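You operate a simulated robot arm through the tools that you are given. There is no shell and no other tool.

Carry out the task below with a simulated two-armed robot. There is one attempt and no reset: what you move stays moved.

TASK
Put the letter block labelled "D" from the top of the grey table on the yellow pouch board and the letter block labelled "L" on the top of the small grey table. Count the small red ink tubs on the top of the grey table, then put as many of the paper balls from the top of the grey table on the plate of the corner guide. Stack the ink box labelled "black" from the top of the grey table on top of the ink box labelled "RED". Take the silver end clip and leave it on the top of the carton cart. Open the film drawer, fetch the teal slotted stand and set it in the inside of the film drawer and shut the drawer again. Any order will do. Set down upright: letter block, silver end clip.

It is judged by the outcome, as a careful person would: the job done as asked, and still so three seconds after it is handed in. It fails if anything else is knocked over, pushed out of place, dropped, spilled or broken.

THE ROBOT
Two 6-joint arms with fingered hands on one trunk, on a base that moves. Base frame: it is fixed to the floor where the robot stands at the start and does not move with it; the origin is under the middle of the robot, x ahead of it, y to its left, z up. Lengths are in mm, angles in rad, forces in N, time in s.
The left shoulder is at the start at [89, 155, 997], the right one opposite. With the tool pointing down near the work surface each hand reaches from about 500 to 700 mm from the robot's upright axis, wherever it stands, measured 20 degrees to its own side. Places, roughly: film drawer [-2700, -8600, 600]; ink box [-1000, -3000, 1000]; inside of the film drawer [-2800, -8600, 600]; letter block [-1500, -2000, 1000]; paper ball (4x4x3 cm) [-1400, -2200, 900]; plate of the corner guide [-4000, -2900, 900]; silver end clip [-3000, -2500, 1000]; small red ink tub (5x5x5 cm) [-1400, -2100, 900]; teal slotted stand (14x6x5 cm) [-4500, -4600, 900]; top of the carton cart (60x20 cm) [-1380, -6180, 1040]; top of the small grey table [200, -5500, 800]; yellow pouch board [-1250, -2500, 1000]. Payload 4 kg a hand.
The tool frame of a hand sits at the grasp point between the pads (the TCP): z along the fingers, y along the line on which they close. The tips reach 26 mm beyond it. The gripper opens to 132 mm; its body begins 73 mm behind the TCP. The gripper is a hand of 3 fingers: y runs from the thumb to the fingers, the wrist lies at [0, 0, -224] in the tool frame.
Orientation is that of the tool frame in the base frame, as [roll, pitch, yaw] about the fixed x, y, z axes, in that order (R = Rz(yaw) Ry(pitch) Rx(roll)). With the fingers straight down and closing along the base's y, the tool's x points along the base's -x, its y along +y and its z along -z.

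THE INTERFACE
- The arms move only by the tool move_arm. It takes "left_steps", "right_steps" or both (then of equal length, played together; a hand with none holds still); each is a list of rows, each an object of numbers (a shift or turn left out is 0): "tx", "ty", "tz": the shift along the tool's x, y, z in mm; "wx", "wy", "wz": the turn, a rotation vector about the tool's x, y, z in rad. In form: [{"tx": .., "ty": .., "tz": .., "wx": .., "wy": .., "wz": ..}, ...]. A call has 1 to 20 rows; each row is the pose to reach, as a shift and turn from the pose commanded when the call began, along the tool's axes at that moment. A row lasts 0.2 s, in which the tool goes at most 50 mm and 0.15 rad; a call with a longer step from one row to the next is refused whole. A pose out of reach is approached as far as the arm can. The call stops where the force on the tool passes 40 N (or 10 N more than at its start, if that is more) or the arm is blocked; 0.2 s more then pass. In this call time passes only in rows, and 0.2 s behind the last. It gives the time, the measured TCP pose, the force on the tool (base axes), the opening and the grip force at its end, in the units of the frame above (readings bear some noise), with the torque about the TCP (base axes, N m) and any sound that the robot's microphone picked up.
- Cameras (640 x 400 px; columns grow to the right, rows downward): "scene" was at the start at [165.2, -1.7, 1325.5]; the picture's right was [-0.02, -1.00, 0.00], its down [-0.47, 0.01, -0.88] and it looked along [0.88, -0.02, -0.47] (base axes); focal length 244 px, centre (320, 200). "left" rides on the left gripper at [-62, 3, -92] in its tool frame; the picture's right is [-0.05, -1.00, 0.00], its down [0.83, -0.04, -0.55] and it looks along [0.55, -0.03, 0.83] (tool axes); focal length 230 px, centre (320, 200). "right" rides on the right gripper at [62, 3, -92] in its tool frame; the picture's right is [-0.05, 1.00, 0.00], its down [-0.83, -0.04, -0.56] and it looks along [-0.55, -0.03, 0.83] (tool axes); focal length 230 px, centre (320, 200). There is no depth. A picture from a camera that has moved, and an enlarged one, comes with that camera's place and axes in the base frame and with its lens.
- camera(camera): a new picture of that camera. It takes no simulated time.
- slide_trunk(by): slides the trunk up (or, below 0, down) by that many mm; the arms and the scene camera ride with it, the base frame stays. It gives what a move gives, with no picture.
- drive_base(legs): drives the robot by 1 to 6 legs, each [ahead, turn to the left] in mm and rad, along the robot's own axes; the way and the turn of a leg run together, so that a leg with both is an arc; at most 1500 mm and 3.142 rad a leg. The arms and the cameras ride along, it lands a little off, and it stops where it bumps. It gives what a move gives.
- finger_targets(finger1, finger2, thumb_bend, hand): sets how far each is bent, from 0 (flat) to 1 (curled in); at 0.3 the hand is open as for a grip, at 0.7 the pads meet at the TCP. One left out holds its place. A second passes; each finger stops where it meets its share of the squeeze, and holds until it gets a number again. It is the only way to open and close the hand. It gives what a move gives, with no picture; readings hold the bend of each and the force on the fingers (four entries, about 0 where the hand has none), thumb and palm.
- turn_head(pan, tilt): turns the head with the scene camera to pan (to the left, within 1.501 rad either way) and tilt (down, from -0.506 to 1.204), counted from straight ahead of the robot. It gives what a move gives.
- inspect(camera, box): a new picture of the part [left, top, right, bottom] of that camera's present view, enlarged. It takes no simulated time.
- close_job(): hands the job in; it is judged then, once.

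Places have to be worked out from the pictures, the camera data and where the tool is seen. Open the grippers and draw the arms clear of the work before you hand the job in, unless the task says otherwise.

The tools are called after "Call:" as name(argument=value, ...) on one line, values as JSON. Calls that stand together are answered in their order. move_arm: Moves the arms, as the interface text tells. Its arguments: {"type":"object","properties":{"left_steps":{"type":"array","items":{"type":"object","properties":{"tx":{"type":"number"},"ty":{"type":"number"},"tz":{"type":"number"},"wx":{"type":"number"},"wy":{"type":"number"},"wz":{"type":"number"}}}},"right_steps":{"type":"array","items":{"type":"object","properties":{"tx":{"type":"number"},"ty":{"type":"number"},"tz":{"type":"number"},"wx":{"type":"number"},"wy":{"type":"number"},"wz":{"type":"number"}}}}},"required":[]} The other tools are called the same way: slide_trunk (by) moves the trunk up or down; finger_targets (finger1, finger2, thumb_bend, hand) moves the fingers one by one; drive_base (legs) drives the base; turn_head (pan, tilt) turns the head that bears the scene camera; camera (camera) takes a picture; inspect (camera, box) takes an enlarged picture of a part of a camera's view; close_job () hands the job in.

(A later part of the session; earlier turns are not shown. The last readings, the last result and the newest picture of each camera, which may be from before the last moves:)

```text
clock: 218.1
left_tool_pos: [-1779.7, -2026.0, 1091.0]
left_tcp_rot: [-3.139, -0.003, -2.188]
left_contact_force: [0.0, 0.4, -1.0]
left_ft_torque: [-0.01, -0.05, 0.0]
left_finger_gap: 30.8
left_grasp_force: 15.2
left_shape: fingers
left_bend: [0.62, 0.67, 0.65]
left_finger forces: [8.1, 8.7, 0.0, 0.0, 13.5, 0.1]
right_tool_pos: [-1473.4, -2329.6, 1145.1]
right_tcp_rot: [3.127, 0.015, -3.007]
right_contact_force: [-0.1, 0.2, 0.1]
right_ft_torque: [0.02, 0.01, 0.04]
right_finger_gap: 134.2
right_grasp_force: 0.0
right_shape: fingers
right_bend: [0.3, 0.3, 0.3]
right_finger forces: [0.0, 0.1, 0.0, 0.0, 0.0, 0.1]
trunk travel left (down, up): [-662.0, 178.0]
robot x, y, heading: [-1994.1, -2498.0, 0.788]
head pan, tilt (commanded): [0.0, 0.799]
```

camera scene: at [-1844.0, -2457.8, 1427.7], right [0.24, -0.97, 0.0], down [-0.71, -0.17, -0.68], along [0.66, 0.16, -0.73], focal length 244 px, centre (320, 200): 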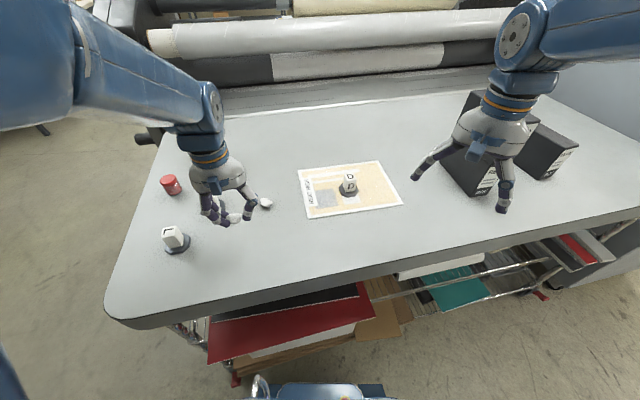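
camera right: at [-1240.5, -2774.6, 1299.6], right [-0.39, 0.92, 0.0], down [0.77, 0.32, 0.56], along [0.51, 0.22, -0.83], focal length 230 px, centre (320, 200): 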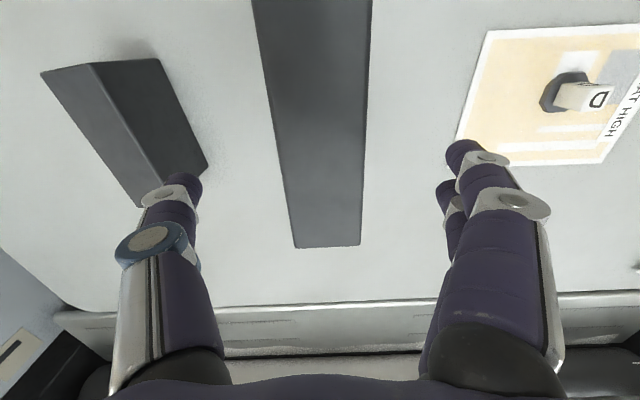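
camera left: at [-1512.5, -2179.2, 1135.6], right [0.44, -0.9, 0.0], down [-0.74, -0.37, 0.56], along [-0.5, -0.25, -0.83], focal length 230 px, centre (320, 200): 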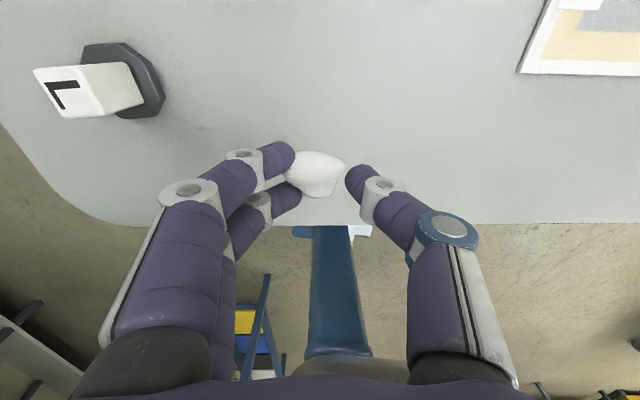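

Now I narrow the right hand and bring it above ball A, turning the wrist back toward its natural yaw.

Call:
finger_targets(hand="right", finger1=0.45, finger2=0.45, thumb_bend=0.45)

Call:
move_arm(right_steps=[{"tx": -4, "ty": 8, "tz": 9, "wz": -0.036}, {"tx": -8, "ty": 17, "tz": 18, "wz": -0.072}, {"tx": -12, "ty": 26, "tz": 27, "wz": -0.108}, {"tx": -17, "ty": 35, "tz": 36, "wz": -0.145}, {"tx": -21, "ty": 44, "tz": 45, "wz": -0.18}, {"tx": -25, "ty": 52, "tz": 54, "wz": -0.217}, {"tx": -30, "ty": 61, "tz": 62, "wz": -0.253}, {"tx": -34, "ty": 70, "tz": 71, "wz": -0.29}, {"tx": -38, "ty": 78, "tz": 80, "wz": -0.326}, {"tx": -42, "ty": 87, "tz": 89, "wz": -0.362}, {"tx": -47, "ty": 96, "tz": 98, "wz": -0.4}, {"tx": -51, "ty": 104, "tz": 107, "wz": -0.435}, {"tx": -55, "ty": 113, "tz": 116, "wz": -0.47}, {"tx": -59, "ty": 122, "tz": 124, "wz": -0.507}])

Call:
camera(camera="right")

Call:
camera(camera="scene")

```text
clock: 219.3
left_tool_pos: [-1810.9, -2056.2, 1072.2]
left_tcp_rot: [3.134, -0.062, -2.187]
left_contact_force: [-0.1, 0.4, 0.2]
left_ft_torque: [0.03, -0.01, 0.01]
left_finger_gap: 30.6
left_grasp_force: 15.8
left_shape: fingers
left_bend: [0.62, 0.67, 0.65]
left_finger forces: [8.3, 9.1, 0.0, 0.0, 13.8, 0.1]
right_tool_pos: [-1501.9, -2356.7, 1102.8]
right_tcp_rot: [-3.082, -0.082, -3.006]
right_contact_force: [0.4, 0.2, 0.1]
right_ft_torque: [0.0, 0.02, 0.02]
right_finger_gap: 84.6
right_grasp_force: 0.1
right_shape: fingers
right_bend: [0.45, 0.45, 0.45]
right_finger forces: [0.0, 0.0, 0.1, 0.0, 0.1, 0.1]
trunk travel left (down, up): [-662.0, 178.0]
robot x, y, heading: [-1996.7, -2500.1, 0.79]
head pan, tilt (commanded): [0.0, 0.799]
stopped (right hand): the arm was blocked; the commanded pose is now the measured one
```

```text
clock: 222.3
left_tool_pos: [-1809.9, -2054.9, 1072.7]
left_tcp_rot: [3.135, -0.062, -2.187]
left_contact_force: [-0.2, -0.2, 0.4]
left_ft_torque: [0.01, 0.03, 0.0]
left_finger_gap: 30.5
left_grasp_force: 15.5
left_shape: fingers
left_bend: [0.62, 0.67, 0.65]
left_finger forces: [8.4, 9.1, 0.0, 0.0, 13.8, 0.0]
right_tool_pos: [-1460.2, -2227.8, 1008.0]
right_tcp_rot: [-3.138, -0.021, -2.5]
right_contact_force: [0.0, 0.1, -0.6]
right_ft_torque: [0.0, -0.02, -0.01]
right_finger_gap: 84.9
right_grasp_force: 0.1
right_shape: fingers
right_bend: [0.45, 0.45, 0.45]
right_finger forces: [0.1, 0.1, 0.0, 0.1, 0.1, 0.0]
right hand out of reach, approached as far as the arm can: row 1
trunk travel left (down, up): [-662.0, 178.0]
robot x, y, heading: [-1993.8, -2495.9, 0.784]
head pan, tilt (commanded): [0.0, 0.799]
```

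```text
taken
camera right: at [-1509.5, -2263.1, 1099.8], right [-0.56, 0.83, 0.0], down [0.7, 0.47, 0.54], along [0.45, 0.3, -0.84], focal length 230 px, centre (320, 200)
```

right: 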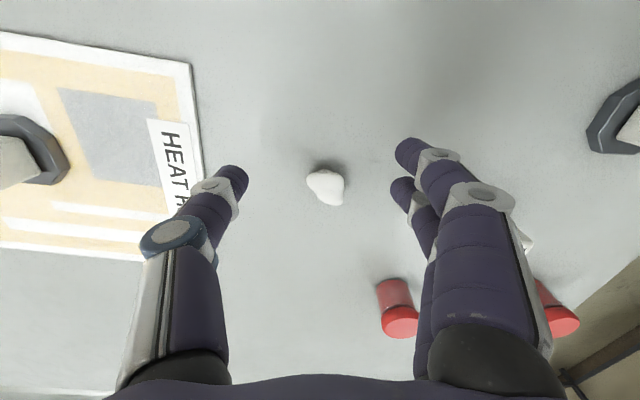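

```text
taken
camera scene: at [-1883.6, -2385.0, 1427.6], right [0.71, -0.71, 0.0], down [-0.52, -0.52, -0.68], along [0.48, 0.48, -0.73], focal length 244 px, centre (320, 200)
```

scene: 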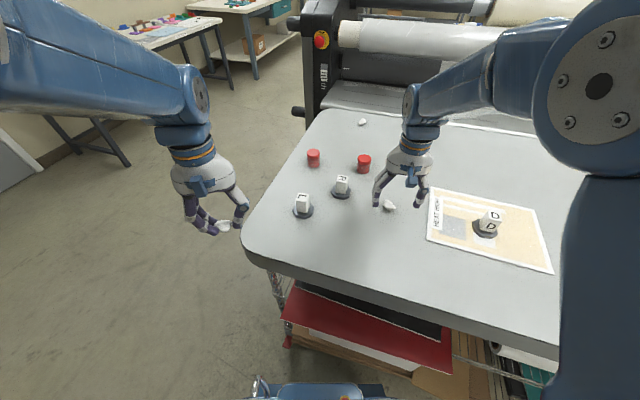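

Ball A is at (-1430,-2203). I centre the right hand and descend to TCP z≈956.

Call:
move_arm(right_steps=[{"tx": -10, "ty": 0.5, "wy": -0.005}, {"tx": -20, "ty": 1, "tz": 2, "wy": -0.01}, {"tx": -30, "ty": 1.5, "tz": 6, "wy": -0.015}, {"tx": -38, "ty": 2, "tz": 14, "wy": -0.021}, {"tx": -39, "ty": 2, "tz": 24, "wy": -0.021}, {"tx": -39.5, "ty": 2, "tz": 34, "wy": -0.021}, {"tx": -39.7, "ty": 2, "tz": 43, "wy": -0.021}, {"tx": -39.7, "ty": 2, "tz": 51, "wy": -0.021}])

Call:
camera(camera="right")

```text
clock: 224.1
left_tool_pos: [-1809.6, -2055.7, 1072.5]
left_tcp_rot: [3.135, -0.062, -2.187]
left_contact_force: [-0.1, -0.4, 0.5]
left_ft_torque: [0.02, 0.01, -0.01]
left_finger_gap: 30.8
left_grasp_force: 15.8
left_shape: fingers
left_bend: [0.62, 0.67, 0.65]
left_finger forces: [8.4, 9.0, 0.1, 0.0, 13.7, 0.0]
right_tool_pos: [-1430.1, -2205.2, 955.0]
right_tcp_rot: [-3.14, 0.002, -2.5]
right_contact_force: [-0.4, 0.0, -0.4]
right_ft_torque: [-0.01, 0.02, 0.0]
right_finger_gap: 84.7
right_grasp_force: 0.1
right_shape: fingers
right_bend: [0.45, 0.45, 0.45]
right_finger forces: [0.0, 0.0, 0.0, 0.1, 0.1, 0.0]
trunk travel left (down, up): [-662.0, 178.0]
robot x, y, heading: [-1992.1, -2499.2, 0.787]
head pan, tilt (commanded): [0.0, 0.799]
```

```text
taken
camera right: at [-1480.8, -2240.8, 1045.8], right [-0.56, 0.83, 0.0], down [0.69, 0.46, 0.56], along [0.46, 0.31, -0.83], focal length 230 px, centre (320, 200)
```

right: 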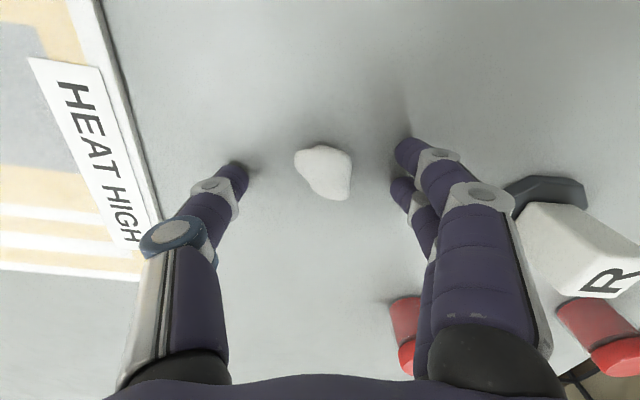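

The ball is centred between thumb and fingers. I close the right hand.

Call:
finger_targets(hand="right", finger1=0.72, finger2=0.72, thumb_bend=0.72)

Call:
camera(camera="right")

```text
clock: 225.1
left_tool_pos: [-1809.6, -2056.1, 1072.5]
left_tcp_rot: [3.136, -0.061, -2.187]
left_contact_force: [-0.7, 0.3, -0.9]
left_ft_torque: [0.01, 0.03, -0.02]
left_finger_gap: 30.4
left_grasp_force: 15.7
left_shape: fingers
left_bend: [0.62, 0.67, 0.65]
left_finger forces: [8.4, 9.1, 0.1, 0.0, 13.7, 0.1]
right_tool_pos: [-1429.8, -2206.0, 953.6]
right_tcp_rot: [-3.14, -0.001, -2.499]
right_contact_force: [-0.2, -0.3, 0.5]
right_ft_torque: [0.02, -0.03, 0.02]
right_finger_gap: 32.0
right_grasp_force: 15.4
right_shape: fingers
right_bend: [0.61, 0.7, 0.66]
right_finger forces: [10.4, 6.8, 0.0, 0.0, 12.7, 0.0]
trunk travel left (down, up): [-662.0, 178.0]
robot x, y, heading: [-1996.8, -2496.2, 0.784]
head pan, tilt (commanded): [0.0, 0.799]
```

```text
taken
camera right: at [-1480.8, -2240.8, 1046.2], right [-0.56, 0.83, 0.0], down [0.69, 0.46, 0.56], along [0.46, 0.31, -0.83], focal length 230 px, centre (320, 200)
```

right: 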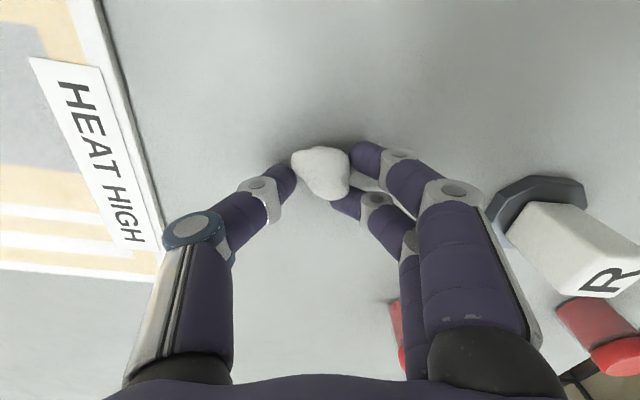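

Ball A is gripped (15 N). I lift it straight up to about z≈1085.

Call:
move_arm(right_steps=[{"tz": -5}, {"tz": -15}, {"tz": -27}, {"tz": -39}, {"tz": -51}, {"tz": -63}, {"tz": -75}, {"tz": -87}, {"tz": -99}, {"tz": -111}, {"tz": -123}, {"tz": -130}])

Call:
camera(camera="right")

Call:
camera(camera="scene")

```text
clock: 227.7
left_tool_pos: [-1810.4, -2055.6, 1073.8]
left_tcp_rot: [3.134, -0.062, -2.186]
left_contact_force: [0.1, -0.4, -0.4]
left_ft_torque: [-0.02, -0.02, 0.02]
left_finger_gap: 30.7
left_grasp_force: 15.5
left_shape: fingers
left_bend: [0.62, 0.67, 0.65]
left_finger forces: [8.4, 9.2, 0.0, 0.0, 13.8, 0.0]
right_tool_pos: [-1430.8, -2205.9, 1085.1]
right_tcp_rot: [-3.139, 0.001, -2.499]
right_contact_force: [0.2, 0.9, -0.6]
right_ft_torque: [0.0, -0.01, -0.01]
right_finger_gap: 32.2
right_grasp_force: 15.2
right_shape: fingers
right_bend: [0.61, 0.7, 0.66]
right_finger forces: [10.5, 7.2, 0.0, 0.0, 12.6, 0.1]
trunk travel left (down, up): [-662.0, 178.0]
robot x, y, heading: [-1995.0, -2499.4, 0.787]
head pan, tilt (commanded): [0.0, 0.799]
```

```text
taken
camera right: at [-1481.0, -2241.1, 1177.3], right [-0.56, 0.83, 0.0], down [0.69, 0.46, 0.56], along [0.46, 0.31, -0.83], focal length 230 px, centre (320, 200)
```

right: 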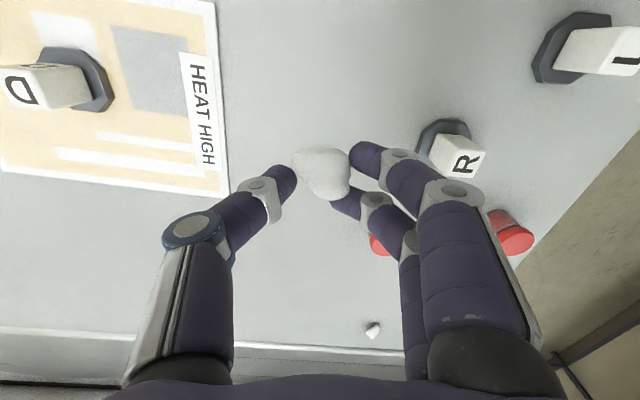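

```text
taken
camera scene: at [-1884.0, -2385.6, 1427.7], right [0.71, -0.71, 0.0], down [-0.52, -0.52, -0.68], along [0.48, 0.48, -0.73], focal length 244 px, centre (320, 200)
```

scene: 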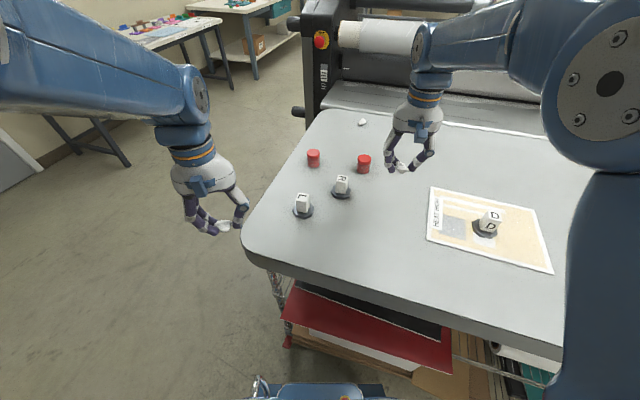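

Both balls are held. I back away from the table and then turn around toward the corner guide side.

Call:
drive_base(legs=[[-80, 0], [-100, 0], [-100, 0]])

```text
clock: 230.3
left_tool_pos: [-1988.2, -2237.4, 1090.9]
left_tcp_rot: [-3.136, -0.008, -2.191]
left_contact_force: [-0.9, -1.8, 0.6]
left_ft_torque: [0.11, -0.12, 0.01]
left_finger_gap: 30.4
left_grasp_force: 15.4
left_shape: fingers
left_bend: [0.62, 0.67, 0.65]
left_finger forces: [8.4, 9.2, 0.0, 0.0, 13.5, 0.0]
right_tool_pos: [-1615.3, -2392.1, 1069.4]
right_tcp_rot: [-3.14, -0.023, -2.502]
right_contact_force: [-0.7, -1.6, -1.2]
right_ft_torque: [0.1, -0.1, 0.01]
right_finger_gap: 31.9
right_grasp_force: 15.3
right_shape: fingers
right_bend: [0.61, 0.7, 0.66]
right_finger forces: [10.6, 7.2, 0.0, 0.1, 12.5, 0.0]
trunk travel left (down, up): [-662.0, 178.0]
robot x, y, heading: [-2195.5, -2700.7, 0.782]
head pan, tilt (commanded): [0.0, 0.799]
```

Call:
drive_base(legs=[[0, 0.43], [0, 0.43], [0, 0.43], [0, 0.43], [0, 0.43], [0, 0.43]])

Call:
turn_head(pan=0.0, tilt=0.4)

Call:
camera(camera="scene")

```text
clock: 238.7
left_tool_pos: [-2609.6, -2967.0, 1084.0]
left_tcp_rot: [3.138, -0.029, 0.366]
left_contact_force: [-0.1, 0.2, -0.3]
left_ft_torque: [0.02, 0.0, 0.01]
left_finger_gap: 29.9
left_grasp_force: 15.7
left_shape: fingers
left_bend: [0.63, 0.68, 0.65]
left_finger forces: [8.8, 9.5, 0.0, 0.0, 13.1, 0.1]
right_tool_pos: [-2839.3, -2631.4, 1076.9]
right_tcp_rot: [-3.141, -0.011, 0.05]
right_contact_force: [0.6, 0.6, -0.3]
right_ft_torque: [0.03, 0.01, 0.02]
right_finger_gap: 31.7
right_grasp_force: 13.8
right_shape: fingers
right_bend: [0.61, 0.71, 0.66]
right_finger forces: [10.1, 5.7, 0.0, 0.0, 12.0, 0.1]
trunk travel left (down, up): [-662.0, 178.0]
robot x, y, heading: [-2203.6, -2676.4, -2.944]
head pan, tilt (commanded): [0.0, 0.799]
```

```text
clock: 239.6
left_tool_pos: [-2586.6, -2964.1, 1065.4]
left_tcp_rot: [3.131, -0.085, 0.368]
left_contact_force: [-0.8, -0.5, -0.2]
left_ft_torque: [-0.01, -0.01, 0.0]
left_finger_gap: 30.1
left_grasp_force: 16.5
left_shape: fingers
left_bend: [0.63, 0.68, 0.65]
left_finger forces: [9.2, 9.7, 0.0, 0.0, 13.3, 0.0]
right_tool_pos: [-2820.0, -2626.6, 1088.4]
right_tcp_rot: [-3.141, 0.008, 0.052]
right_contact_force: [-0.3, -0.6, 0.3]
right_ft_torque: [0.01, 0.03, 0.0]
right_finger_gap: 32.1
right_grasp_force: 14.0
right_shape: fingers
right_bend: [0.61, 0.71, 0.66]
right_finger forces: [10.0, 5.9, 0.0, 0.0, 12.1, 0.0]
trunk travel left (down, up): [-662.0, 178.0]
robot x, y, heading: [-2202.4, -2679.6, -2.952]
head pan, tilt (commanded): [0.0, 0.4]
```

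```text
taken
camera scene: at [-2370.2, -2711.0, 1462.7], right [-0.19, 0.98, 0.0], down [0.4, 0.08, -0.91], along [-0.9, -0.18, -0.41], focal length 244 px, centre (320, 200)
```

scene: 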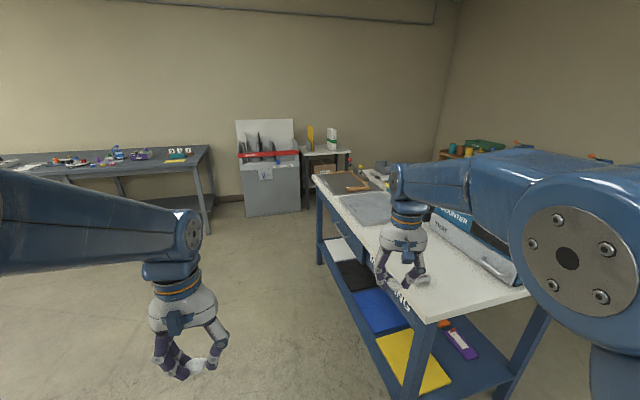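

The right hand is above the blue table's corner, which holds trimming gear. I zoom in on that table and what lies beyond.

Call:
inspect(camera="scene", box=[230, 110, 560, 310])

Call:
inspect(camera="scene", box=[0, 100, 230, 220])

```text
1.94 times, centred on (395, 210) of scene
camera zoom: at [-2370.2, -2711.0, 1462.7], right [-0.19, 0.98, 0.0], down [0.4, 0.08, -0.91], along [-0.9, -0.18, -0.41], focal length 474 px, centre (174, 181)
```

zoom: 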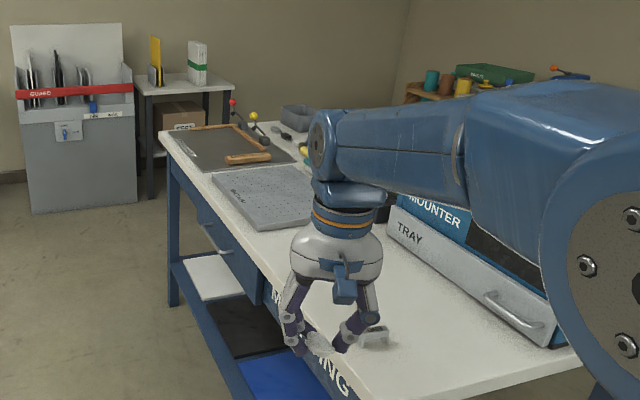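

```text
2.78 times, centred on (115, 160) of scene
camera zoom: at [-2370.2, -2711.0, 1462.7], right [-0.19, 0.98, 0.0], down [0.4, 0.08, -0.91], along [-0.9, -0.18, -0.41], focal length 680 px, centre (890, 311)
```

zoom: 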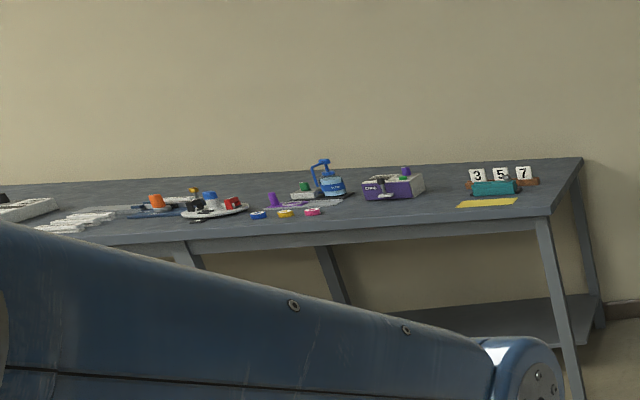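

I now see it all: the blue mounting table's corner guide (black plate with a wooden L) is near (-3910,-2808), a silver item near the right hand is likely the end clip, and a teal item stands on the far grey bench. I turn slightly and drive along the blue table's front side.

Call:
drive_base(legs=[[0, 0.24], [100, 0], [180, 0], [200, 0], [200, 0], [200, 0]])

```text
clock: 246.3
left_tool_pos: [-3303.7, -3421.4, 1064.2]
left_tcp_rot: [3.131, -0.086, 0.614]
left_contact_force: [-0.4, 0.8, -0.5]
left_ft_torque: [0.0, -0.01, 0.0]
left_finger_gap: 29.6
left_grasp_force: 16.1
left_shape: fingers
left_bend: [0.63, 0.68, 0.65]
left_finger forces: [9.0, 9.8, 0.0, 0.0, 13.1, 0.0]
right_tool_pos: [-3611.8, -3152.8, 1088.3]
right_tcp_rot: [3.141, 0.004, 0.298]
right_contact_force: [-0.5, -0.6, 0.3]
right_ft_torque: [-0.01, 0.0, 0.01]
right_finger_gap: 31.6
right_grasp_force: 13.9
right_shape: fingers
right_bend: [0.61, 0.71, 0.66]
right_finger forces: [10.1, 5.6, 0.0, 0.1, 11.8, 0.1]
trunk travel left (down, up): [-662.0, 178.0]
robot x, y, heading: [-2996.2, -3055.2, -2.702]
head pan, tilt (commanded): [0.0, 0.4]
```

All legs succeeded. I look ahead before the remaining 700 mm.

Call:
turn_head(pan=-0.5, tilt=0.6)

Call:
camera(camera="scene")

```text
clock: 247.3
left_tool_pos: [-3280.0, -3411.0, 1048.0]
left_tcp_rot: [3.12, -0.141, 0.614]
left_contact_force: [-0.5, -0.2, 1.1]
left_ft_torque: [0.03, -0.01, -0.01]
left_finger_gap: 29.8
left_grasp_force: 15.9
left_shape: fingers
left_bend: [0.63, 0.68, 0.65]
left_finger forces: [9.1, 9.9, 0.0, 0.0, 13.2, 0.1]
right_tool_pos: [-3592.0, -3144.6, 1098.3]
right_tcp_rot: [3.139, 0.024, 0.296]
right_contact_force: [0.5, -0.4, 0.4]
right_ft_torque: [-0.02, -0.01, 0.0]
right_finger_gap: 31.8
right_grasp_force: 13.8
right_shape: fingers
right_bend: [0.61, 0.71, 0.66]
right_finger forces: [10.1, 5.8, 0.0, 0.1, 11.9, 0.0]
trunk travel left (down, up): [-662.0, 178.0]
robot x, y, heading: [-3000.4, -3049.9, -2.699]
head pan, tilt (commanded): [-0.499, 0.6]
```

```text
taken
camera scene: at [-3158.3, -3078.1, 1444.7], right [0.06, 1.0, 0.01], down [0.58, -0.03, -0.82], along [-0.81, 0.05, -0.58], focal length 244 px, centre (320, 200)
```

scene: 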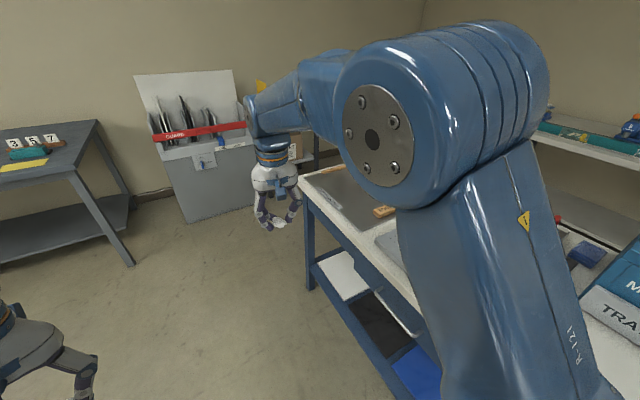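

The way is clear. The left hand has crept in and tilted, so I level and extend it before continuing.

Call:
move_arm(left_steps=[{"tx": -10, "wy": -0.02}, {"tx": -20, "wy": -0.04}, {"tx": -30, "wy": -0.06}, {"tx": -40, "wy": -0.08}, {"tx": -52, "wy": -0.1}, {"tx": -64, "wy": -0.12}, {"tx": -76, "wy": -0.14}, {"tx": -90, "wy": -0.14}])

Call:
drive_base(legs=[[100, 0], [150, 0], [150, 0], [150, 0], [150, 0]])

```text
clock: 249.1
left_tool_pos: [-3361.1, -3466.5, 1066.5]
left_tcp_rot: [3.135, 0.072, 0.612]
left_contact_force: [-0.2, 0.4, 0.7]
left_ft_torque: [0.02, -0.04, -0.03]
left_finger_gap: 29.9
left_grasp_force: 16.3
left_shape: fingers
left_bend: [0.63, 0.68, 0.65]
left_finger forces: [9.3, 10.0, 0.1, 0.0, 12.9, 0.0]
left hand out of reach, approached as far as the arm can: row 1
right_tool_pos: [-3595.2, -3144.2, 1098.3]
right_tcp_rot: [3.139, 0.021, 0.298]
right_contact_force: [0.4, -0.1, -0.7]
right_ft_torque: [0.02, 0.01, 0.02]
right_finger_gap: 31.9
right_grasp_force: 13.7
right_shape: fingers
right_bend: [0.61, 0.71, 0.66]
right_finger forces: [10.0, 5.8, 0.0, 0.0, 11.8, 0.0]
trunk travel left (down, up): [-662.0, 178.0]
robot x, y, heading: [-2997.0, -3051.9, -2.697]
head pan, tilt (commanded): [-0.499, 0.6]
```

```text
clock: 254.1
left_tool_pos: [-3999.9, -3765.2, 1060.1]
left_tcp_rot: [3.133, 0.062, 0.61]
left_contact_force: [-2.1, -0.5, -1.1]
left_ft_torque: [0.03, -0.07, 0.0]
left_finger_gap: 29.7
left_grasp_force: 16.1
left_shape: fingers
left_bend: [0.63, 0.68, 0.65]
left_finger forces: [9.1, 10.1, 0.1, 0.1, 13.0, 0.0]
right_tool_pos: [-4235.1, -3444.3, 1092.5]
right_tcp_rot: [3.138, 0.011, 0.295]
right_contact_force: [-0.3, -0.3, -1.1]
right_ft_torque: [0.03, -0.04, 0.03]
right_finger_gap: 31.8
right_grasp_force: 13.9
right_shape: fingers
right_bend: [0.61, 0.71, 0.66]
right_finger forces: [10.2, 5.9, 0.1, 0.0, 11.8, 0.0]
trunk travel left (down, up): [-662.0, 178.0]
robot x, y, heading: [-3628.3, -3348.2, -2.705]
head pan, tilt (commanded): [-0.499, 0.6]
```

At (-3628,-3348), beside the corner guide. I raise the trunk 50 mm for clearance before swinging the hands over the table, and look to the right.

Call:
slide_trunk(by=25)

Call:
slide_trunk(by=25)

Call:
turn_head(pan=-1.2, tilt=0.7)

Call:
camera(camera="scene")

```text
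clock: 254.8
left_tool_pos: [-3983.8, -3757.8, 1094.6]
left_tcp_rot: [3.136, 0.08, 0.611]
left_contact_force: [-0.8, -0.3, -0.5]
left_ft_torque: [0.05, -0.05, -0.01]
left_finger_gap: 29.5
left_grasp_force: 16.4
left_shape: fingers
left_bend: [0.63, 0.68, 0.65]
left_finger forces: [9.2, 10.0, 0.0, 0.0, 13.0, 0.1]
right_tool_pos: [-4218.6, -3436.0, 1127.3]
right_tcp_rot: [3.138, 0.032, 0.294]
right_contact_force: [-0.1, 0.1, -1.1]
right_ft_torque: [0.01, -0.04, 0.03]
right_finger_gap: 31.8
right_grasp_force: 14.1
right_shape: fingers
right_bend: [0.61, 0.71, 0.66]
right_finger forces: [10.2, 5.9, 0.1, 0.1, 11.6, 0.0]
trunk travel left (down, up): [-687.0, 153.0]
robot x, y, heading: [-3631.5, -3353.9, -2.702]
head pan, tilt (commanded): [-0.499, 0.6]
```

```text
clock: 255.5
left_tool_pos: [-3976.4, -3755.0, 1123.1]
left_tcp_rot: [3.136, 0.088, 0.609]
left_contact_force: [-0.5, -1.0, 0.1]
left_ft_torque: [-0.02, -0.02, -0.01]
left_finger_gap: 29.7
left_grasp_force: 15.8
left_shape: fingers
left_bend: [0.63, 0.68, 0.65]
left_finger forces: [9.2, 10.0, 0.0, 0.1, 13.0, 0.0]
right_tool_pos: [-4210.9, -3432.1, 1157.3]
right_tcp_rot: [3.136, 0.04, 0.293]
right_contact_force: [0.1, 0.2, 1.1]
right_ft_torque: [-0.02, -0.02, 0.03]
right_finger_gap: 31.6
right_grasp_force: 13.7
right_shape: fingers
right_bend: [0.61, 0.71, 0.66]
right_finger forces: [10.2, 5.9, 0.1, 0.0, 11.7, 0.0]
trunk travel left (down, up): [-712.0, 128.0]
robot x, y, heading: [-3634.1, -3350.8, -2.705]
head pan, tilt (commanded): [-0.499, 0.6]
```

```text
clock: 256.6
left_tool_pos: [-3977.4, -3755.3, 1122.7]
left_tcp_rot: [3.136, 0.087, 0.609]
left_contact_force: [1.0, -0.8, -0.5]
left_ft_torque: [-0.01, 0.02, -0.01]
left_finger_gap: 29.6
left_grasp_force: 16.5
left_shape: fingers
left_bend: [0.63, 0.68, 0.65]
left_finger forces: [9.2, 10.1, 0.1, 0.1, 13.0, 0.0]
right_tool_pos: [-4211.0, -3432.3, 1156.1]
right_tcp_rot: [3.136, 0.037, 0.294]
right_contact_force: [0.1, 0.2, -0.1]
right_ft_torque: [-0.02, 0.03, 0.02]
right_finger_gap: 31.9
right_grasp_force: 13.6
right_shape: fingers
right_bend: [0.61, 0.71, 0.66]
right_finger forces: [10.1, 5.9, 0.0, 0.1, 11.7, 0.0]
trunk travel left (down, up): [-712.0, 128.0]
robot x, y, heading: [-3629.1, -3347.5, -2.707]
head pan, tilt (commanded): [-1.201, 0.7]
```

```text
taken
camera scene: at [-3764.7, -3322.6, 1486.8], right [0.69, 0.72, 0.02], down [0.48, -0.44, -0.76], along [-0.54, 0.53, -0.65], focal length 244 px, centre (320, 200)
```

scene: 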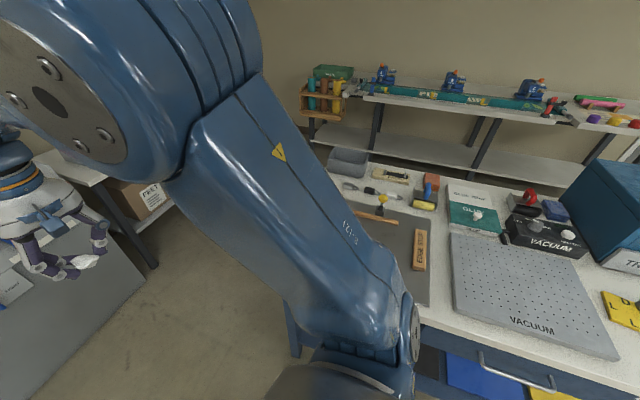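

The table items are all low, so the hands pass safely above. I turn right to face the corner guide with the right hand over it.

Call:
drive_base(legs=[[0, -0.33], [0, -0.33], [0, -0.33], [0, -0.31]])

Call:
turn_head(pan=0.0, tilt=0.8)

Call:
camera(camera="scene")

```text
clock: 261.4
left_tool_pos: [-4114.1, -3119.6, 1123.0]
left_tcp_rot: [3.137, 0.088, -0.697]
left_contact_force: [-0.3, -0.2, -1.5]
left_ft_torque: [-0.04, -0.02, 0.01]
left_finger_gap: 29.7
left_grasp_force: 15.7
left_shape: fingers
left_bend: [0.63, 0.68, 0.66]
left_finger forces: [9.1, 9.7, 0.1, 0.0, 12.9, 0.0]
right_tool_pos: [-3864.9, -2809.4, 1157.2]
right_tcp_rot: [3.137, 0.038, -1.012]
right_contact_force: [0.2, 0.4, -1.2]
right_ft_torque: [-0.04, 0.02, -0.02]
right_finger_gap: 32.1
right_grasp_force: 13.0
right_shape: fingers
right_bend: [0.61, 0.71, 0.66]
right_finger forces: [10.1, 5.1, 0.0, 0.0, 11.7, 0.0]
trunk travel left (down, up): [-712.0, 128.0]
robot x, y, heading: [-3640.7, -3357.9, 2.275]
head pan, tilt (commanded): [-1.201, 0.7]
```

```text
clock: 262.8
left_tool_pos: [-4100.0, -3136.3, 1114.6]
left_tcp_rot: [3.132, 0.057, -0.695]
left_contact_force: [-0.3, 0.5, -0.1]
left_ft_torque: [0.0, 0.01, -0.01]
left_finger_gap: 29.5
left_grasp_force: 16.0
left_shape: fingers
left_bend: [0.63, 0.68, 0.66]
left_finger forces: [9.3, 9.9, 0.0, 0.0, 13.2, 0.1]
right_tool_pos: [-3851.8, -2823.1, 1166.6]
right_tcp_rot: [3.134, 0.059, -1.013]
right_contact_force: [0.2, 0.4, 0.7]
right_ft_torque: [0.0, 0.0, -0.03]
right_finger_gap: 31.6
right_grasp_force: 13.5
right_shape: fingers
right_bend: [0.61, 0.71, 0.66]
right_finger forces: [10.0, 5.4, 0.1, 0.0, 11.6, 0.1]
trunk travel left (down, up): [-712.0, 128.0]
robot x, y, heading: [-3638.9, -3350.3, 2.276]
head pan, tilt (commanded): [0.0, 0.799]
```

```text
taken
camera scene: at [-3742.3, -3231.0, 1477.8], right [0.76, 0.65, 0.0], down [0.47, -0.56, -0.68], along [-0.44, 0.52, -0.73], focal length 244 px, centre (320, 200)
```

scene: 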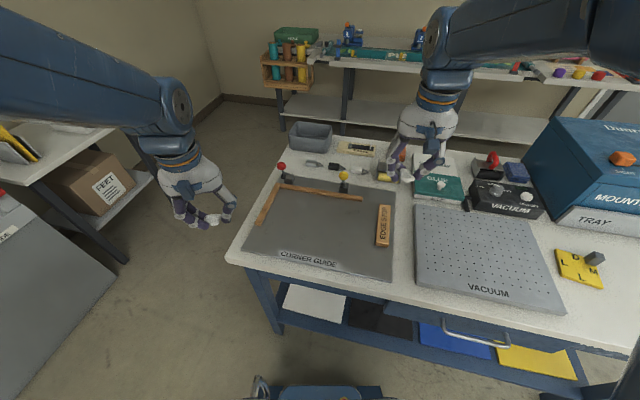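

The plate is labelled "CORNER GUIDE", with a wooden L and an "EDGE STOP" piece on it. I enlarge it to choose free spots for both balls.

Call:
inspect(camera="scene", box=[220, 150, 420, 300])

Call:
inspect(camera="scene", box=[480, 200, 640, 320])

```text
2.67 times, centred on (320, 225) of scene
camera zoom: at [-3742.3, -3231.0, 1477.8], right [0.76, 0.65, 0.0], down [0.47, -0.56, -0.68], along [-0.44, 0.52, -0.73], focal length 651 px, centre (320, 133)
```

zoom: 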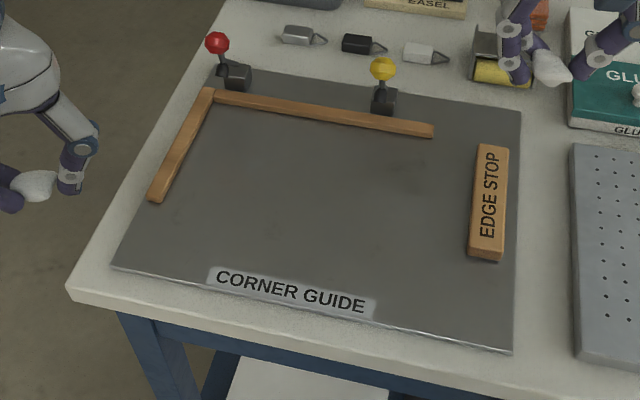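

```text
3.33 times, centred on (560, 260) of scene
camera zoom: at [-3742.3, -3231.0, 1477.8], right [0.76, 0.65, 0.0], down [0.47, -0.56, -0.68], along [-0.44, 0.52, -0.73], focal length 814 px, centre (-480, 0)
```

zoom: 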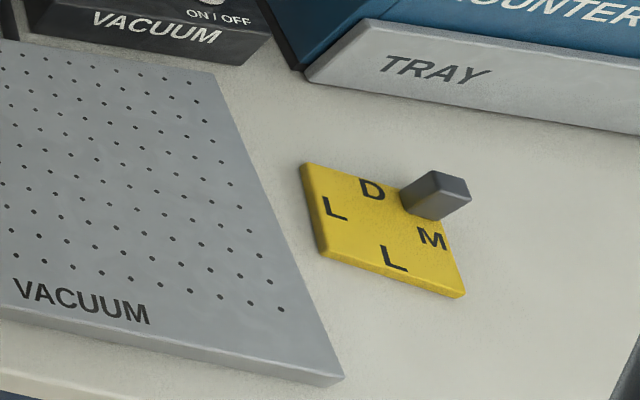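

There's plenty of free plate area. I turn the base another 0.13 rad so the right hand is over the right part of the plate, then lower the trunk.

Call:
drive_base(legs=[[0, 0.13]])

Call:
slide_trunk(by=-50)

Call:
slide_trunk(by=-50)

Call:
camera(camera="scene")

Call:
camera(camera="right")

```text
clock: 263.8
left_tool_pos: [-4127.1, -3194.6, 1117.0]
left_tcp_rot: [3.132, 0.065, -0.569]
left_contact_force: [0.3, -0.2, -0.7]
left_ft_torque: [0.0, 0.03, 0.02]
left_finger_gap: 29.8
left_grasp_force: 16.6
left_shape: fingers
left_bend: [0.63, 0.68, 0.66]
left_finger forces: [9.4, 9.8, 0.0, 0.0, 13.2, 0.0]
right_tool_pos: [-3918.1, -2854.8, 1167.6]
right_tcp_rot: [3.133, 0.057, -0.885]
right_contact_force: [0.9, -0.6, -0.2]
right_ft_torque: [-0.01, 0.0, -0.01]
right_finger_gap: 31.6
right_grasp_force: 13.2
right_shape: fingers
right_bend: [0.61, 0.71, 0.66]
right_finger forces: [10.1, 5.2, 0.1, 0.0, 11.7, 0.0]
trunk travel left (down, up): [-712.0, 128.0]
robot x, y, heading: [-3637.7, -3355.3, 2.403]
head pan, tilt (commanded): [0.0, 0.799]
```

```text
clock: 264.7
left_tool_pos: [-4108.5, -3213.5, 1048.6]
left_tcp_rot: [3.123, 0.009, -0.565]
left_contact_force: [-0.2, -0.2, -0.3]
left_ft_torque: [0.02, 0.02, -0.03]
left_finger_gap: 29.8
left_grasp_force: 16.2
left_shape: fingers
left_bend: [0.63, 0.68, 0.66]
left_finger forces: [9.4, 10.0, 0.0, 0.0, 13.2, 0.1]
right_tool_pos: [-3900.5, -2869.5, 1126.3]
right_tcp_rot: [3.131, 0.078, -0.884]
right_contact_force: [0.4, -0.4, -0.4]
right_ft_torque: [-0.01, 0.03, -0.01]
right_finger_gap: 32.0
right_grasp_force: 13.4
right_shape: fingers
right_bend: [0.61, 0.71, 0.66]
right_finger forces: [10.0, 5.4, 0.1, 0.0, 11.7, 0.0]
trunk travel left (down, up): [-662.0, 178.0]
robot x, y, heading: [-3640.6, -3354.2, 2.406]
head pan, tilt (commanded): [0.0, 0.799]
```

```text
clock: 265.6
left_tool_pos: [-4108.5, -3211.9, 998.4]
left_tcp_rot: [3.125, 0.012, -0.568]
left_contact_force: [0.1, -0.3, 0.2]
left_ft_torque: [-0.01, 0.01, 0.0]
left_finger_gap: 29.6
left_grasp_force: 16.8
left_shape: fingers
left_bend: [0.63, 0.68, 0.66]
left_finger forces: [9.6, 9.9, 0.0, 0.0, 13.3, 0.0]
right_tool_pos: [-3903.3, -2869.3, 1075.2]
right_tcp_rot: [3.131, 0.073, -0.885]
right_contact_force: [-0.6, 0.6, -0.1]
right_ft_torque: [0.0, 0.0, 0.01]
right_finger_gap: 31.8
right_grasp_force: 13.2
right_shape: fingers
right_bend: [0.61, 0.71, 0.66]
right_finger forces: [10.1, 5.4, 0.0, 0.0, 11.6, 0.0]
trunk travel left (down, up): [-612.0, 228.0]
robot x, y, heading: [-3635.0, -3353.7, 2.405]
head pan, tilt (commanded): [0.0, 0.799]
```

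```text
taken
camera scene: at [-3756.1, -3246.2, 1377.7], right [0.67, 0.74, 0.0], down [0.54, -0.49, -0.68], along [-0.51, 0.46, -0.73], focal length 244 px, centre (320, 200)
```

scene: 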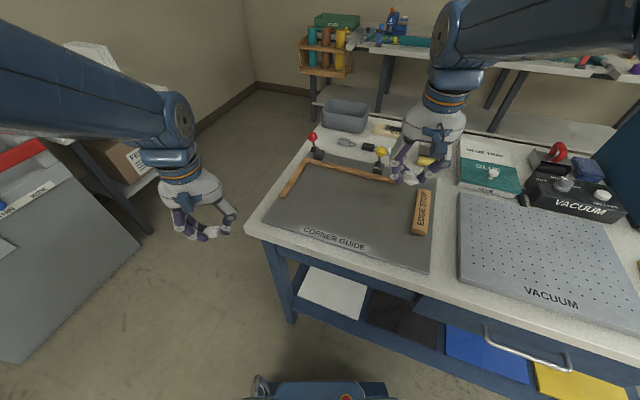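

```text
taken
camera right: at [-3860.3, -2924.1, 1163.1], right [-0.81, -0.59, 0.01], down [-0.46, 0.64, 0.62], along [-0.37, 0.49, -0.79], focal length 230 px, centre (320, 200)
```

right: 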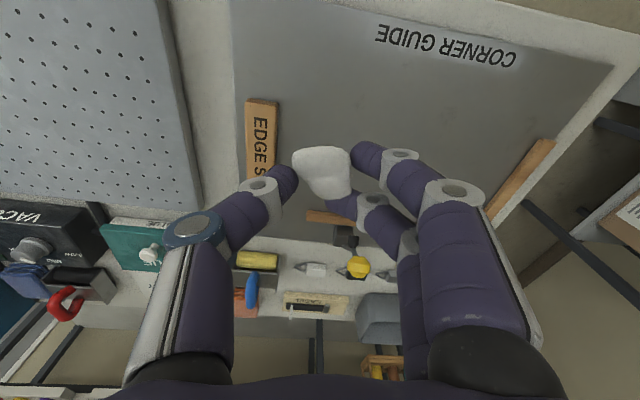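

I choose free spots: right ball near (-3943,-2925), left ball near (-4045,-2990). I bring the right hand over its spot and down to z≈1005.

Call:
move_arm(right_steps=[{"tx": 3, "ty": 8, "tz": 6, "wy": 0.008}, {"tx": 6, "ty": 16, "tz": 13, "wy": 0.016}, {"tx": 9, "ty": 24, "tz": 21, "wy": 0.025}, {"tx": 12, "ty": 32, "tz": 29, "wy": 0.034}, {"tx": 14, "ty": 40, "tz": 37, "wy": 0.043}, {"tx": 17, "ty": 48, "tz": 46, "wy": 0.052}, {"tx": 20, "ty": 56, "tz": 55, "wy": 0.062}, {"tx": 23, "ty": 66, "tz": 68, "wy": 0.073}])

Call:
inspect(camera="scene", box=[240, 120, 480, 290])

```text
clock: 267.4
left_tool_pos: [-4110.7, -3212.1, 998.0]
left_tcp_rot: [3.124, 0.01, -0.566]
left_contact_force: [0.1, -0.1, 0.8]
left_ft_torque: [-0.01, 0.03, -0.02]
left_finger_gap: 29.4
left_grasp_force: 16.4
left_shape: fingers
left_bend: [0.63, 0.68, 0.66]
left_finger forces: [9.4, 10.0, 0.0, 0.0, 13.1, 0.0]
right_tool_pos: [-3942.3, -2923.9, 1009.6]
right_tcp_rot: [3.124, 0.004, -0.889]
right_contact_force: [0.6, -0.2, -0.5]
right_ft_torque: [0.05, -0.03, 0.0]
right_finger_gap: 31.6
right_grasp_force: 12.8
right_shape: fingers
right_bend: [0.61, 0.71, 0.66]
right_finger forces: [10.0, 4.7, 0.1, 0.0, 11.6, 0.0]
trunk travel left (down, up): [-612.0, 228.0]
robot x, y, heading: [-3642.3, -3352.2, 2.409]
head pan, tilt (commanded): [0.0, 0.799]
```

```text
2.35 times, centred on (360, 205) of scene
camera zoom: at [-3756.8, -3246.2, 1377.7], right [0.67, 0.74, 0.0], down [0.54, -0.49, -0.68], along [-0.51, 0.46, -0.73], focal length 575 px, centre (226, 188)
```

zoom: 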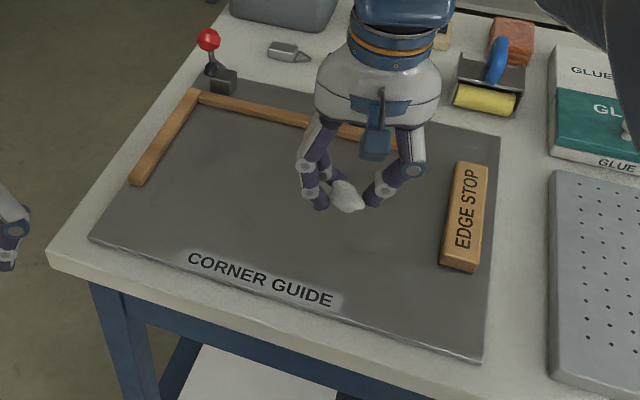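

Well placed above the middle of the plate. I lower 40 mm, then feel for contact.

Call:
move_arm(right_steps=[{"tz": 10}, {"tz": 20}, {"tz": 30}, {"tz": 38}, {"tz": 42}])

Call:
inspect(camera="scene", box=[320, 160, 440, 260])

```text
clock: 268.6
left_tool_pos: [-4110.1, -3212.9, 999.3]
left_tcp_rot: [3.125, 0.011, -0.569]
left_contact_force: [0.2, 0.4, -0.8]
left_ft_torque: [-0.04, 0.0, 0.02]
left_finger_gap: 29.5
left_grasp_force: 16.2
left_shape: fingers
left_bend: [0.63, 0.68, 0.66]
left_finger forces: [9.4, 10.0, 0.0, 0.0, 13.2, 0.1]
right_tool_pos: [-3944.0, -2921.4, 973.4]
right_tcp_rot: [3.102, 0.013, -0.899]
right_contact_force: [-0.1, -0.2, 0.6]
right_ft_torque: [0.01, 0.01, -0.02]
right_finger_gap: 31.6
right_grasp_force: 13.2
right_shape: fingers
right_bend: [0.61, 0.71, 0.66]
right_finger forces: [10.1, 4.9, 0.0, 0.1, 11.5, 0.0]
trunk travel left (down, up): [-612.0, 228.0]
robot x, y, heading: [-3639.0, -3350.6, 2.406]
head pan, tilt (commanded): [0.0, 0.799]
```

```text
4.00 times, centred on (380, 210) of scene
camera zoom: at [-3756.2, -3246.0, 1377.7], right [0.67, 0.74, 0.0], down [0.54, -0.49, -0.68], along [-0.51, 0.46, -0.73], focal length 977 px, centre (80, 160)
```

zoom: 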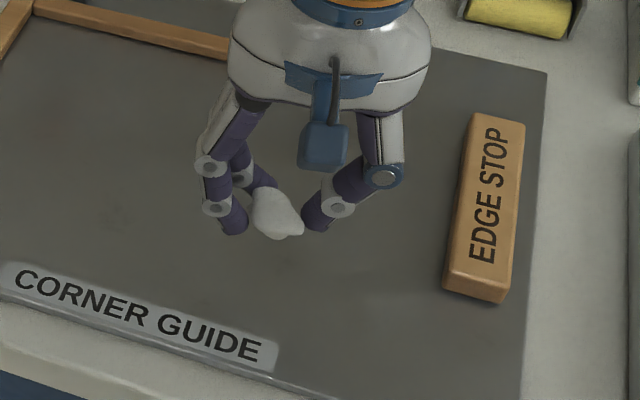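

Still a gap under the ball; I continue down in small steps.

Call:
move_arm(right_steps=[{"tz": 5}, {"tz": 10}, {"tz": 15}])

Call:
inspect(camera="scene", box=[320, 160, 440, 260])

```text
clock: 269.4
left_tool_pos: [-4109.6, -3211.6, 997.5]
left_tcp_rot: [3.124, 0.011, -0.566]
left_contact_force: [-0.2, 0.6, -0.9]
left_ft_torque: [0.05, 0.01, -0.01]
left_finger_gap: 29.2
left_grasp_force: 16.5
left_shape: fingers
left_bend: [0.63, 0.68, 0.66]
left_finger forces: [9.3, 10.0, 0.0, 0.1, 13.0, 0.1]
right_tool_pos: [-3944.9, -2919.1, 962.7]
right_tcp_rot: [3.092, 0.014, -0.903]
right_contact_force: [-0.3, 0.3, 0.1]
right_ft_torque: [-0.02, -0.01, -0.01]
right_finger_gap: 31.6
right_grasp_force: 13.3
right_shape: fingers
right_bend: [0.61, 0.71, 0.66]
right_finger forces: [10.1, 4.8, 0.0, 0.0, 11.5, 0.0]
trunk travel left (down, up): [-612.0, 228.0]
robot x, y, heading: [-3635.5, -3351.1, 2.407]
head pan, tilt (commanded): [0.0, 0.799]
```

```text
4.00 times, centred on (380, 210) of scene
camera zoom: at [-3756.4, -3245.9, 1377.7], right [0.67, 0.74, 0.0], down [0.54, -0.49, -0.68], along [-0.51, 0.46, -0.73], focal length 977 px, centre (80, 160)
```

zoom: 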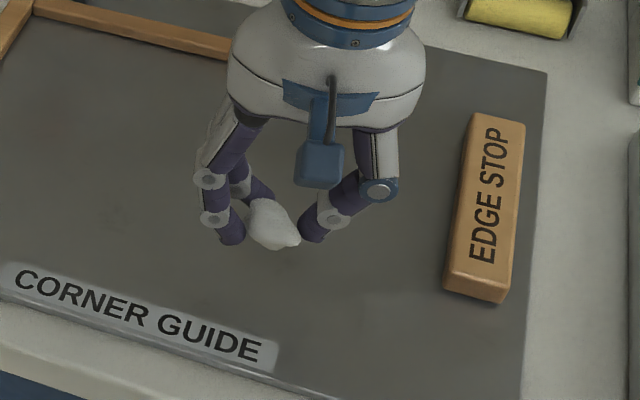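

No contact yet at z≈963. Another 12 mm in small steps.

Call:
move_arm(right_steps=[{"tz": 4}, {"tz": 8}, {"tz": 12}])

```text
clock: 270.2
left_tool_pos: [-4109.1, -3212.2, 999.5]
left_tcp_rot: [3.124, 0.01, -0.568]
left_contact_force: [0.0, -0.2, 0.5]
left_ft_torque: [-0.01, 0.01, 0.0]
left_finger_gap: 29.5
left_grasp_force: 16.7
left_shape: fingers
left_bend: [0.63, 0.68, 0.66]
left_finger forces: [9.4, 10.0, 0.0, 0.0, 13.1, 0.0]
right_tool_pos: [-3944.5, -2918.7, 951.8]
right_tcp_rot: [3.093, 0.015, -0.904]
right_contact_force: [-0.5, 0.0, 0.5]
right_ft_torque: [-0.02, 0.02, 0.0]
right_finger_gap: 31.7
right_grasp_force: 13.5
right_shape: fingers
right_bend: [0.61, 0.71, 0.66]
right_finger forces: [10.1, 4.9, 0.0, 0.0, 11.5, 0.0]
trunk travel left (down, up): [-612.0, 228.0]
robot x, y, heading: [-3636.0, -3352.4, 2.404]
head pan, tilt (commanded): [0.0, 0.799]
```

Still none; the table may be a bit lower than assumed. I go on in 3–4 mm steps.

Call:
move_arm(right_steps=[{"tz": 4}, {"tz": 8}])

Call:
inspect(camera="scene", box=[320, 160, 440, 260])

```text
clock: 270.8
left_tool_pos: [-4109.9, -3211.9, 997.9]
left_tcp_rot: [3.126, 0.009, -0.568]
left_contact_force: [0.0, 0.5, -0.4]
left_ft_torque: [0.02, 0.0, 0.01]
left_finger_gap: 29.4
left_grasp_force: 16.1
left_shape: fingers
left_bend: [0.63, 0.68, 0.66]
left_finger forces: [9.3, 10.0, 0.0, 0.0, 13.1, 0.1]
right_tool_pos: [-3945.1, -2916.8, 944.0]
right_tcp_rot: [3.086, 0.016, -0.908]
right_contact_force: [-0.2, 0.0, 0.0]
right_ft_torque: [-0.04, 0.0, 0.0]
right_finger_gap: 31.7
right_grasp_force: 13.5
right_shape: fingers
right_bend: [0.61, 0.71, 0.66]
right_finger forces: [10.2, 4.9, 0.0, 0.0, 11.5, 0.0]
trunk travel left (down, up): [-612.0, 228.0]
robot x, y, heading: [-3640.8, -3354.1, 2.406]
head pan, tilt (commanded): [0.0, 0.799]
```

```text
4.00 times, centred on (380, 210) of scene
camera zoom: at [-3756.4, -3245.9, 1377.7], right [0.67, 0.74, 0.0], down [0.54, -0.49, -0.68], along [-0.51, 0.46, -0.73], focal length 977 px, centre (80, 160)
```

zoom: 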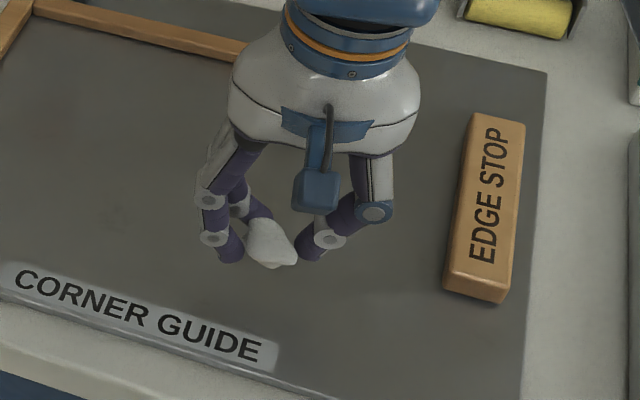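

Getting close judging by the shadow. I continue in small steps.

Call:
move_arm(right_steps=[{"tz": 4}, {"tz": 8}, {"tz": 12}])

```text
clock: 271.6
left_tool_pos: [-4108.8, -3212.6, 998.7]
left_tcp_rot: [3.124, 0.01, -0.567]
left_contact_force: [-0.3, 0.0, -0.3]
left_ft_torque: [-0.03, -0.02, 0.0]
left_finger_gap: 29.6
left_grasp_force: 16.6
left_shape: fingers
left_bend: [0.63, 0.68, 0.66]
left_finger forces: [9.3, 10.1, 0.0, 0.0, 13.1, 0.0]
right_tool_pos: [-3945.7, -2916.4, 933.2]
right_tcp_rot: [3.073, 0.016, -0.913]
right_contact_force: [-0.8, 0.9, -0.7]
right_ft_torque: [-0.02, 0.01, -0.02]
right_finger_gap: 31.8
right_grasp_force: 13.4
right_shape: fingers
right_bend: [0.61, 0.71, 0.66]
right_finger forces: [10.3, 4.9, 0.0, 0.0, 11.6, 0.0]
trunk travel left (down, up): [-612.0, 228.0]
robot x, y, heading: [-3636.9, -3355.4, 2.406]
head pan, tilt (commanded): [0.0, 0.799]
```

Table must be lower (~880). I continue downward, 4 mm a step.

Call:
move_arm(right_steps=[{"tz": 4}, {"tz": 8}, {"tz": 12}])

Call:
inspect(camera="scene", box=[320, 160, 440, 260])

```text
clock: 272.4
left_tool_pos: [-4109.3, -3211.5, 999.3]
left_tcp_rot: [3.123, 0.012, -0.566]
left_contact_force: [0.9, -0.5, -0.9]
left_ft_torque: [0.04, 0.01, 0.01]
left_finger_gap: 29.7
left_grasp_force: 16.2
left_shape: fingers
left_bend: [0.63, 0.68, 0.66]
left_finger forces: [9.4, 10.0, 0.1, 0.0, 13.1, 0.0]
right_tool_pos: [-3947.4, -2916.4, 921.8]
right_tcp_rot: [3.072, 0.017, -0.918]
right_contact_force: [0.1, 0.7, 0.4]
right_ft_torque: [-0.02, 0.02, 0.03]
right_finger_gap: 31.9
right_grasp_force: 13.2
right_shape: fingers
right_bend: [0.61, 0.71, 0.66]
right_finger forces: [10.2, 5.0, 0.0, 0.1, 11.5, 0.0]
trunk travel left (down, up): [-612.0, 228.0]
robot x, y, heading: [-3638.3, -3351.1, 2.407]
head pan, tilt (commanded): [0.0, 0.799]
```

```text
4.00 times, centred on (380, 210) of scene
camera zoom: at [-3756.4, -3245.9, 1377.7], right [0.67, 0.74, 0.0], down [0.54, -0.49, -0.68], along [-0.51, 0.46, -0.73], focal length 977 px, centre (80, 160)
```

zoom: 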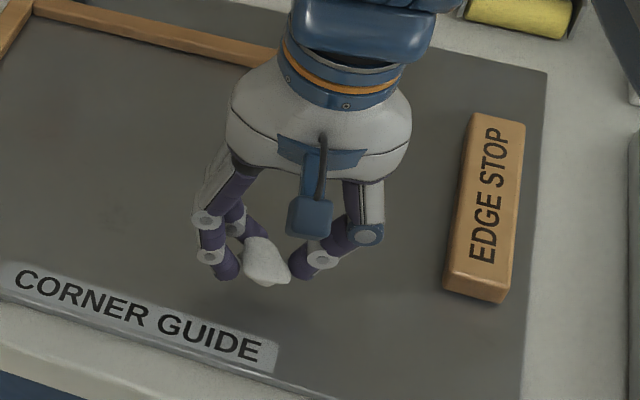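

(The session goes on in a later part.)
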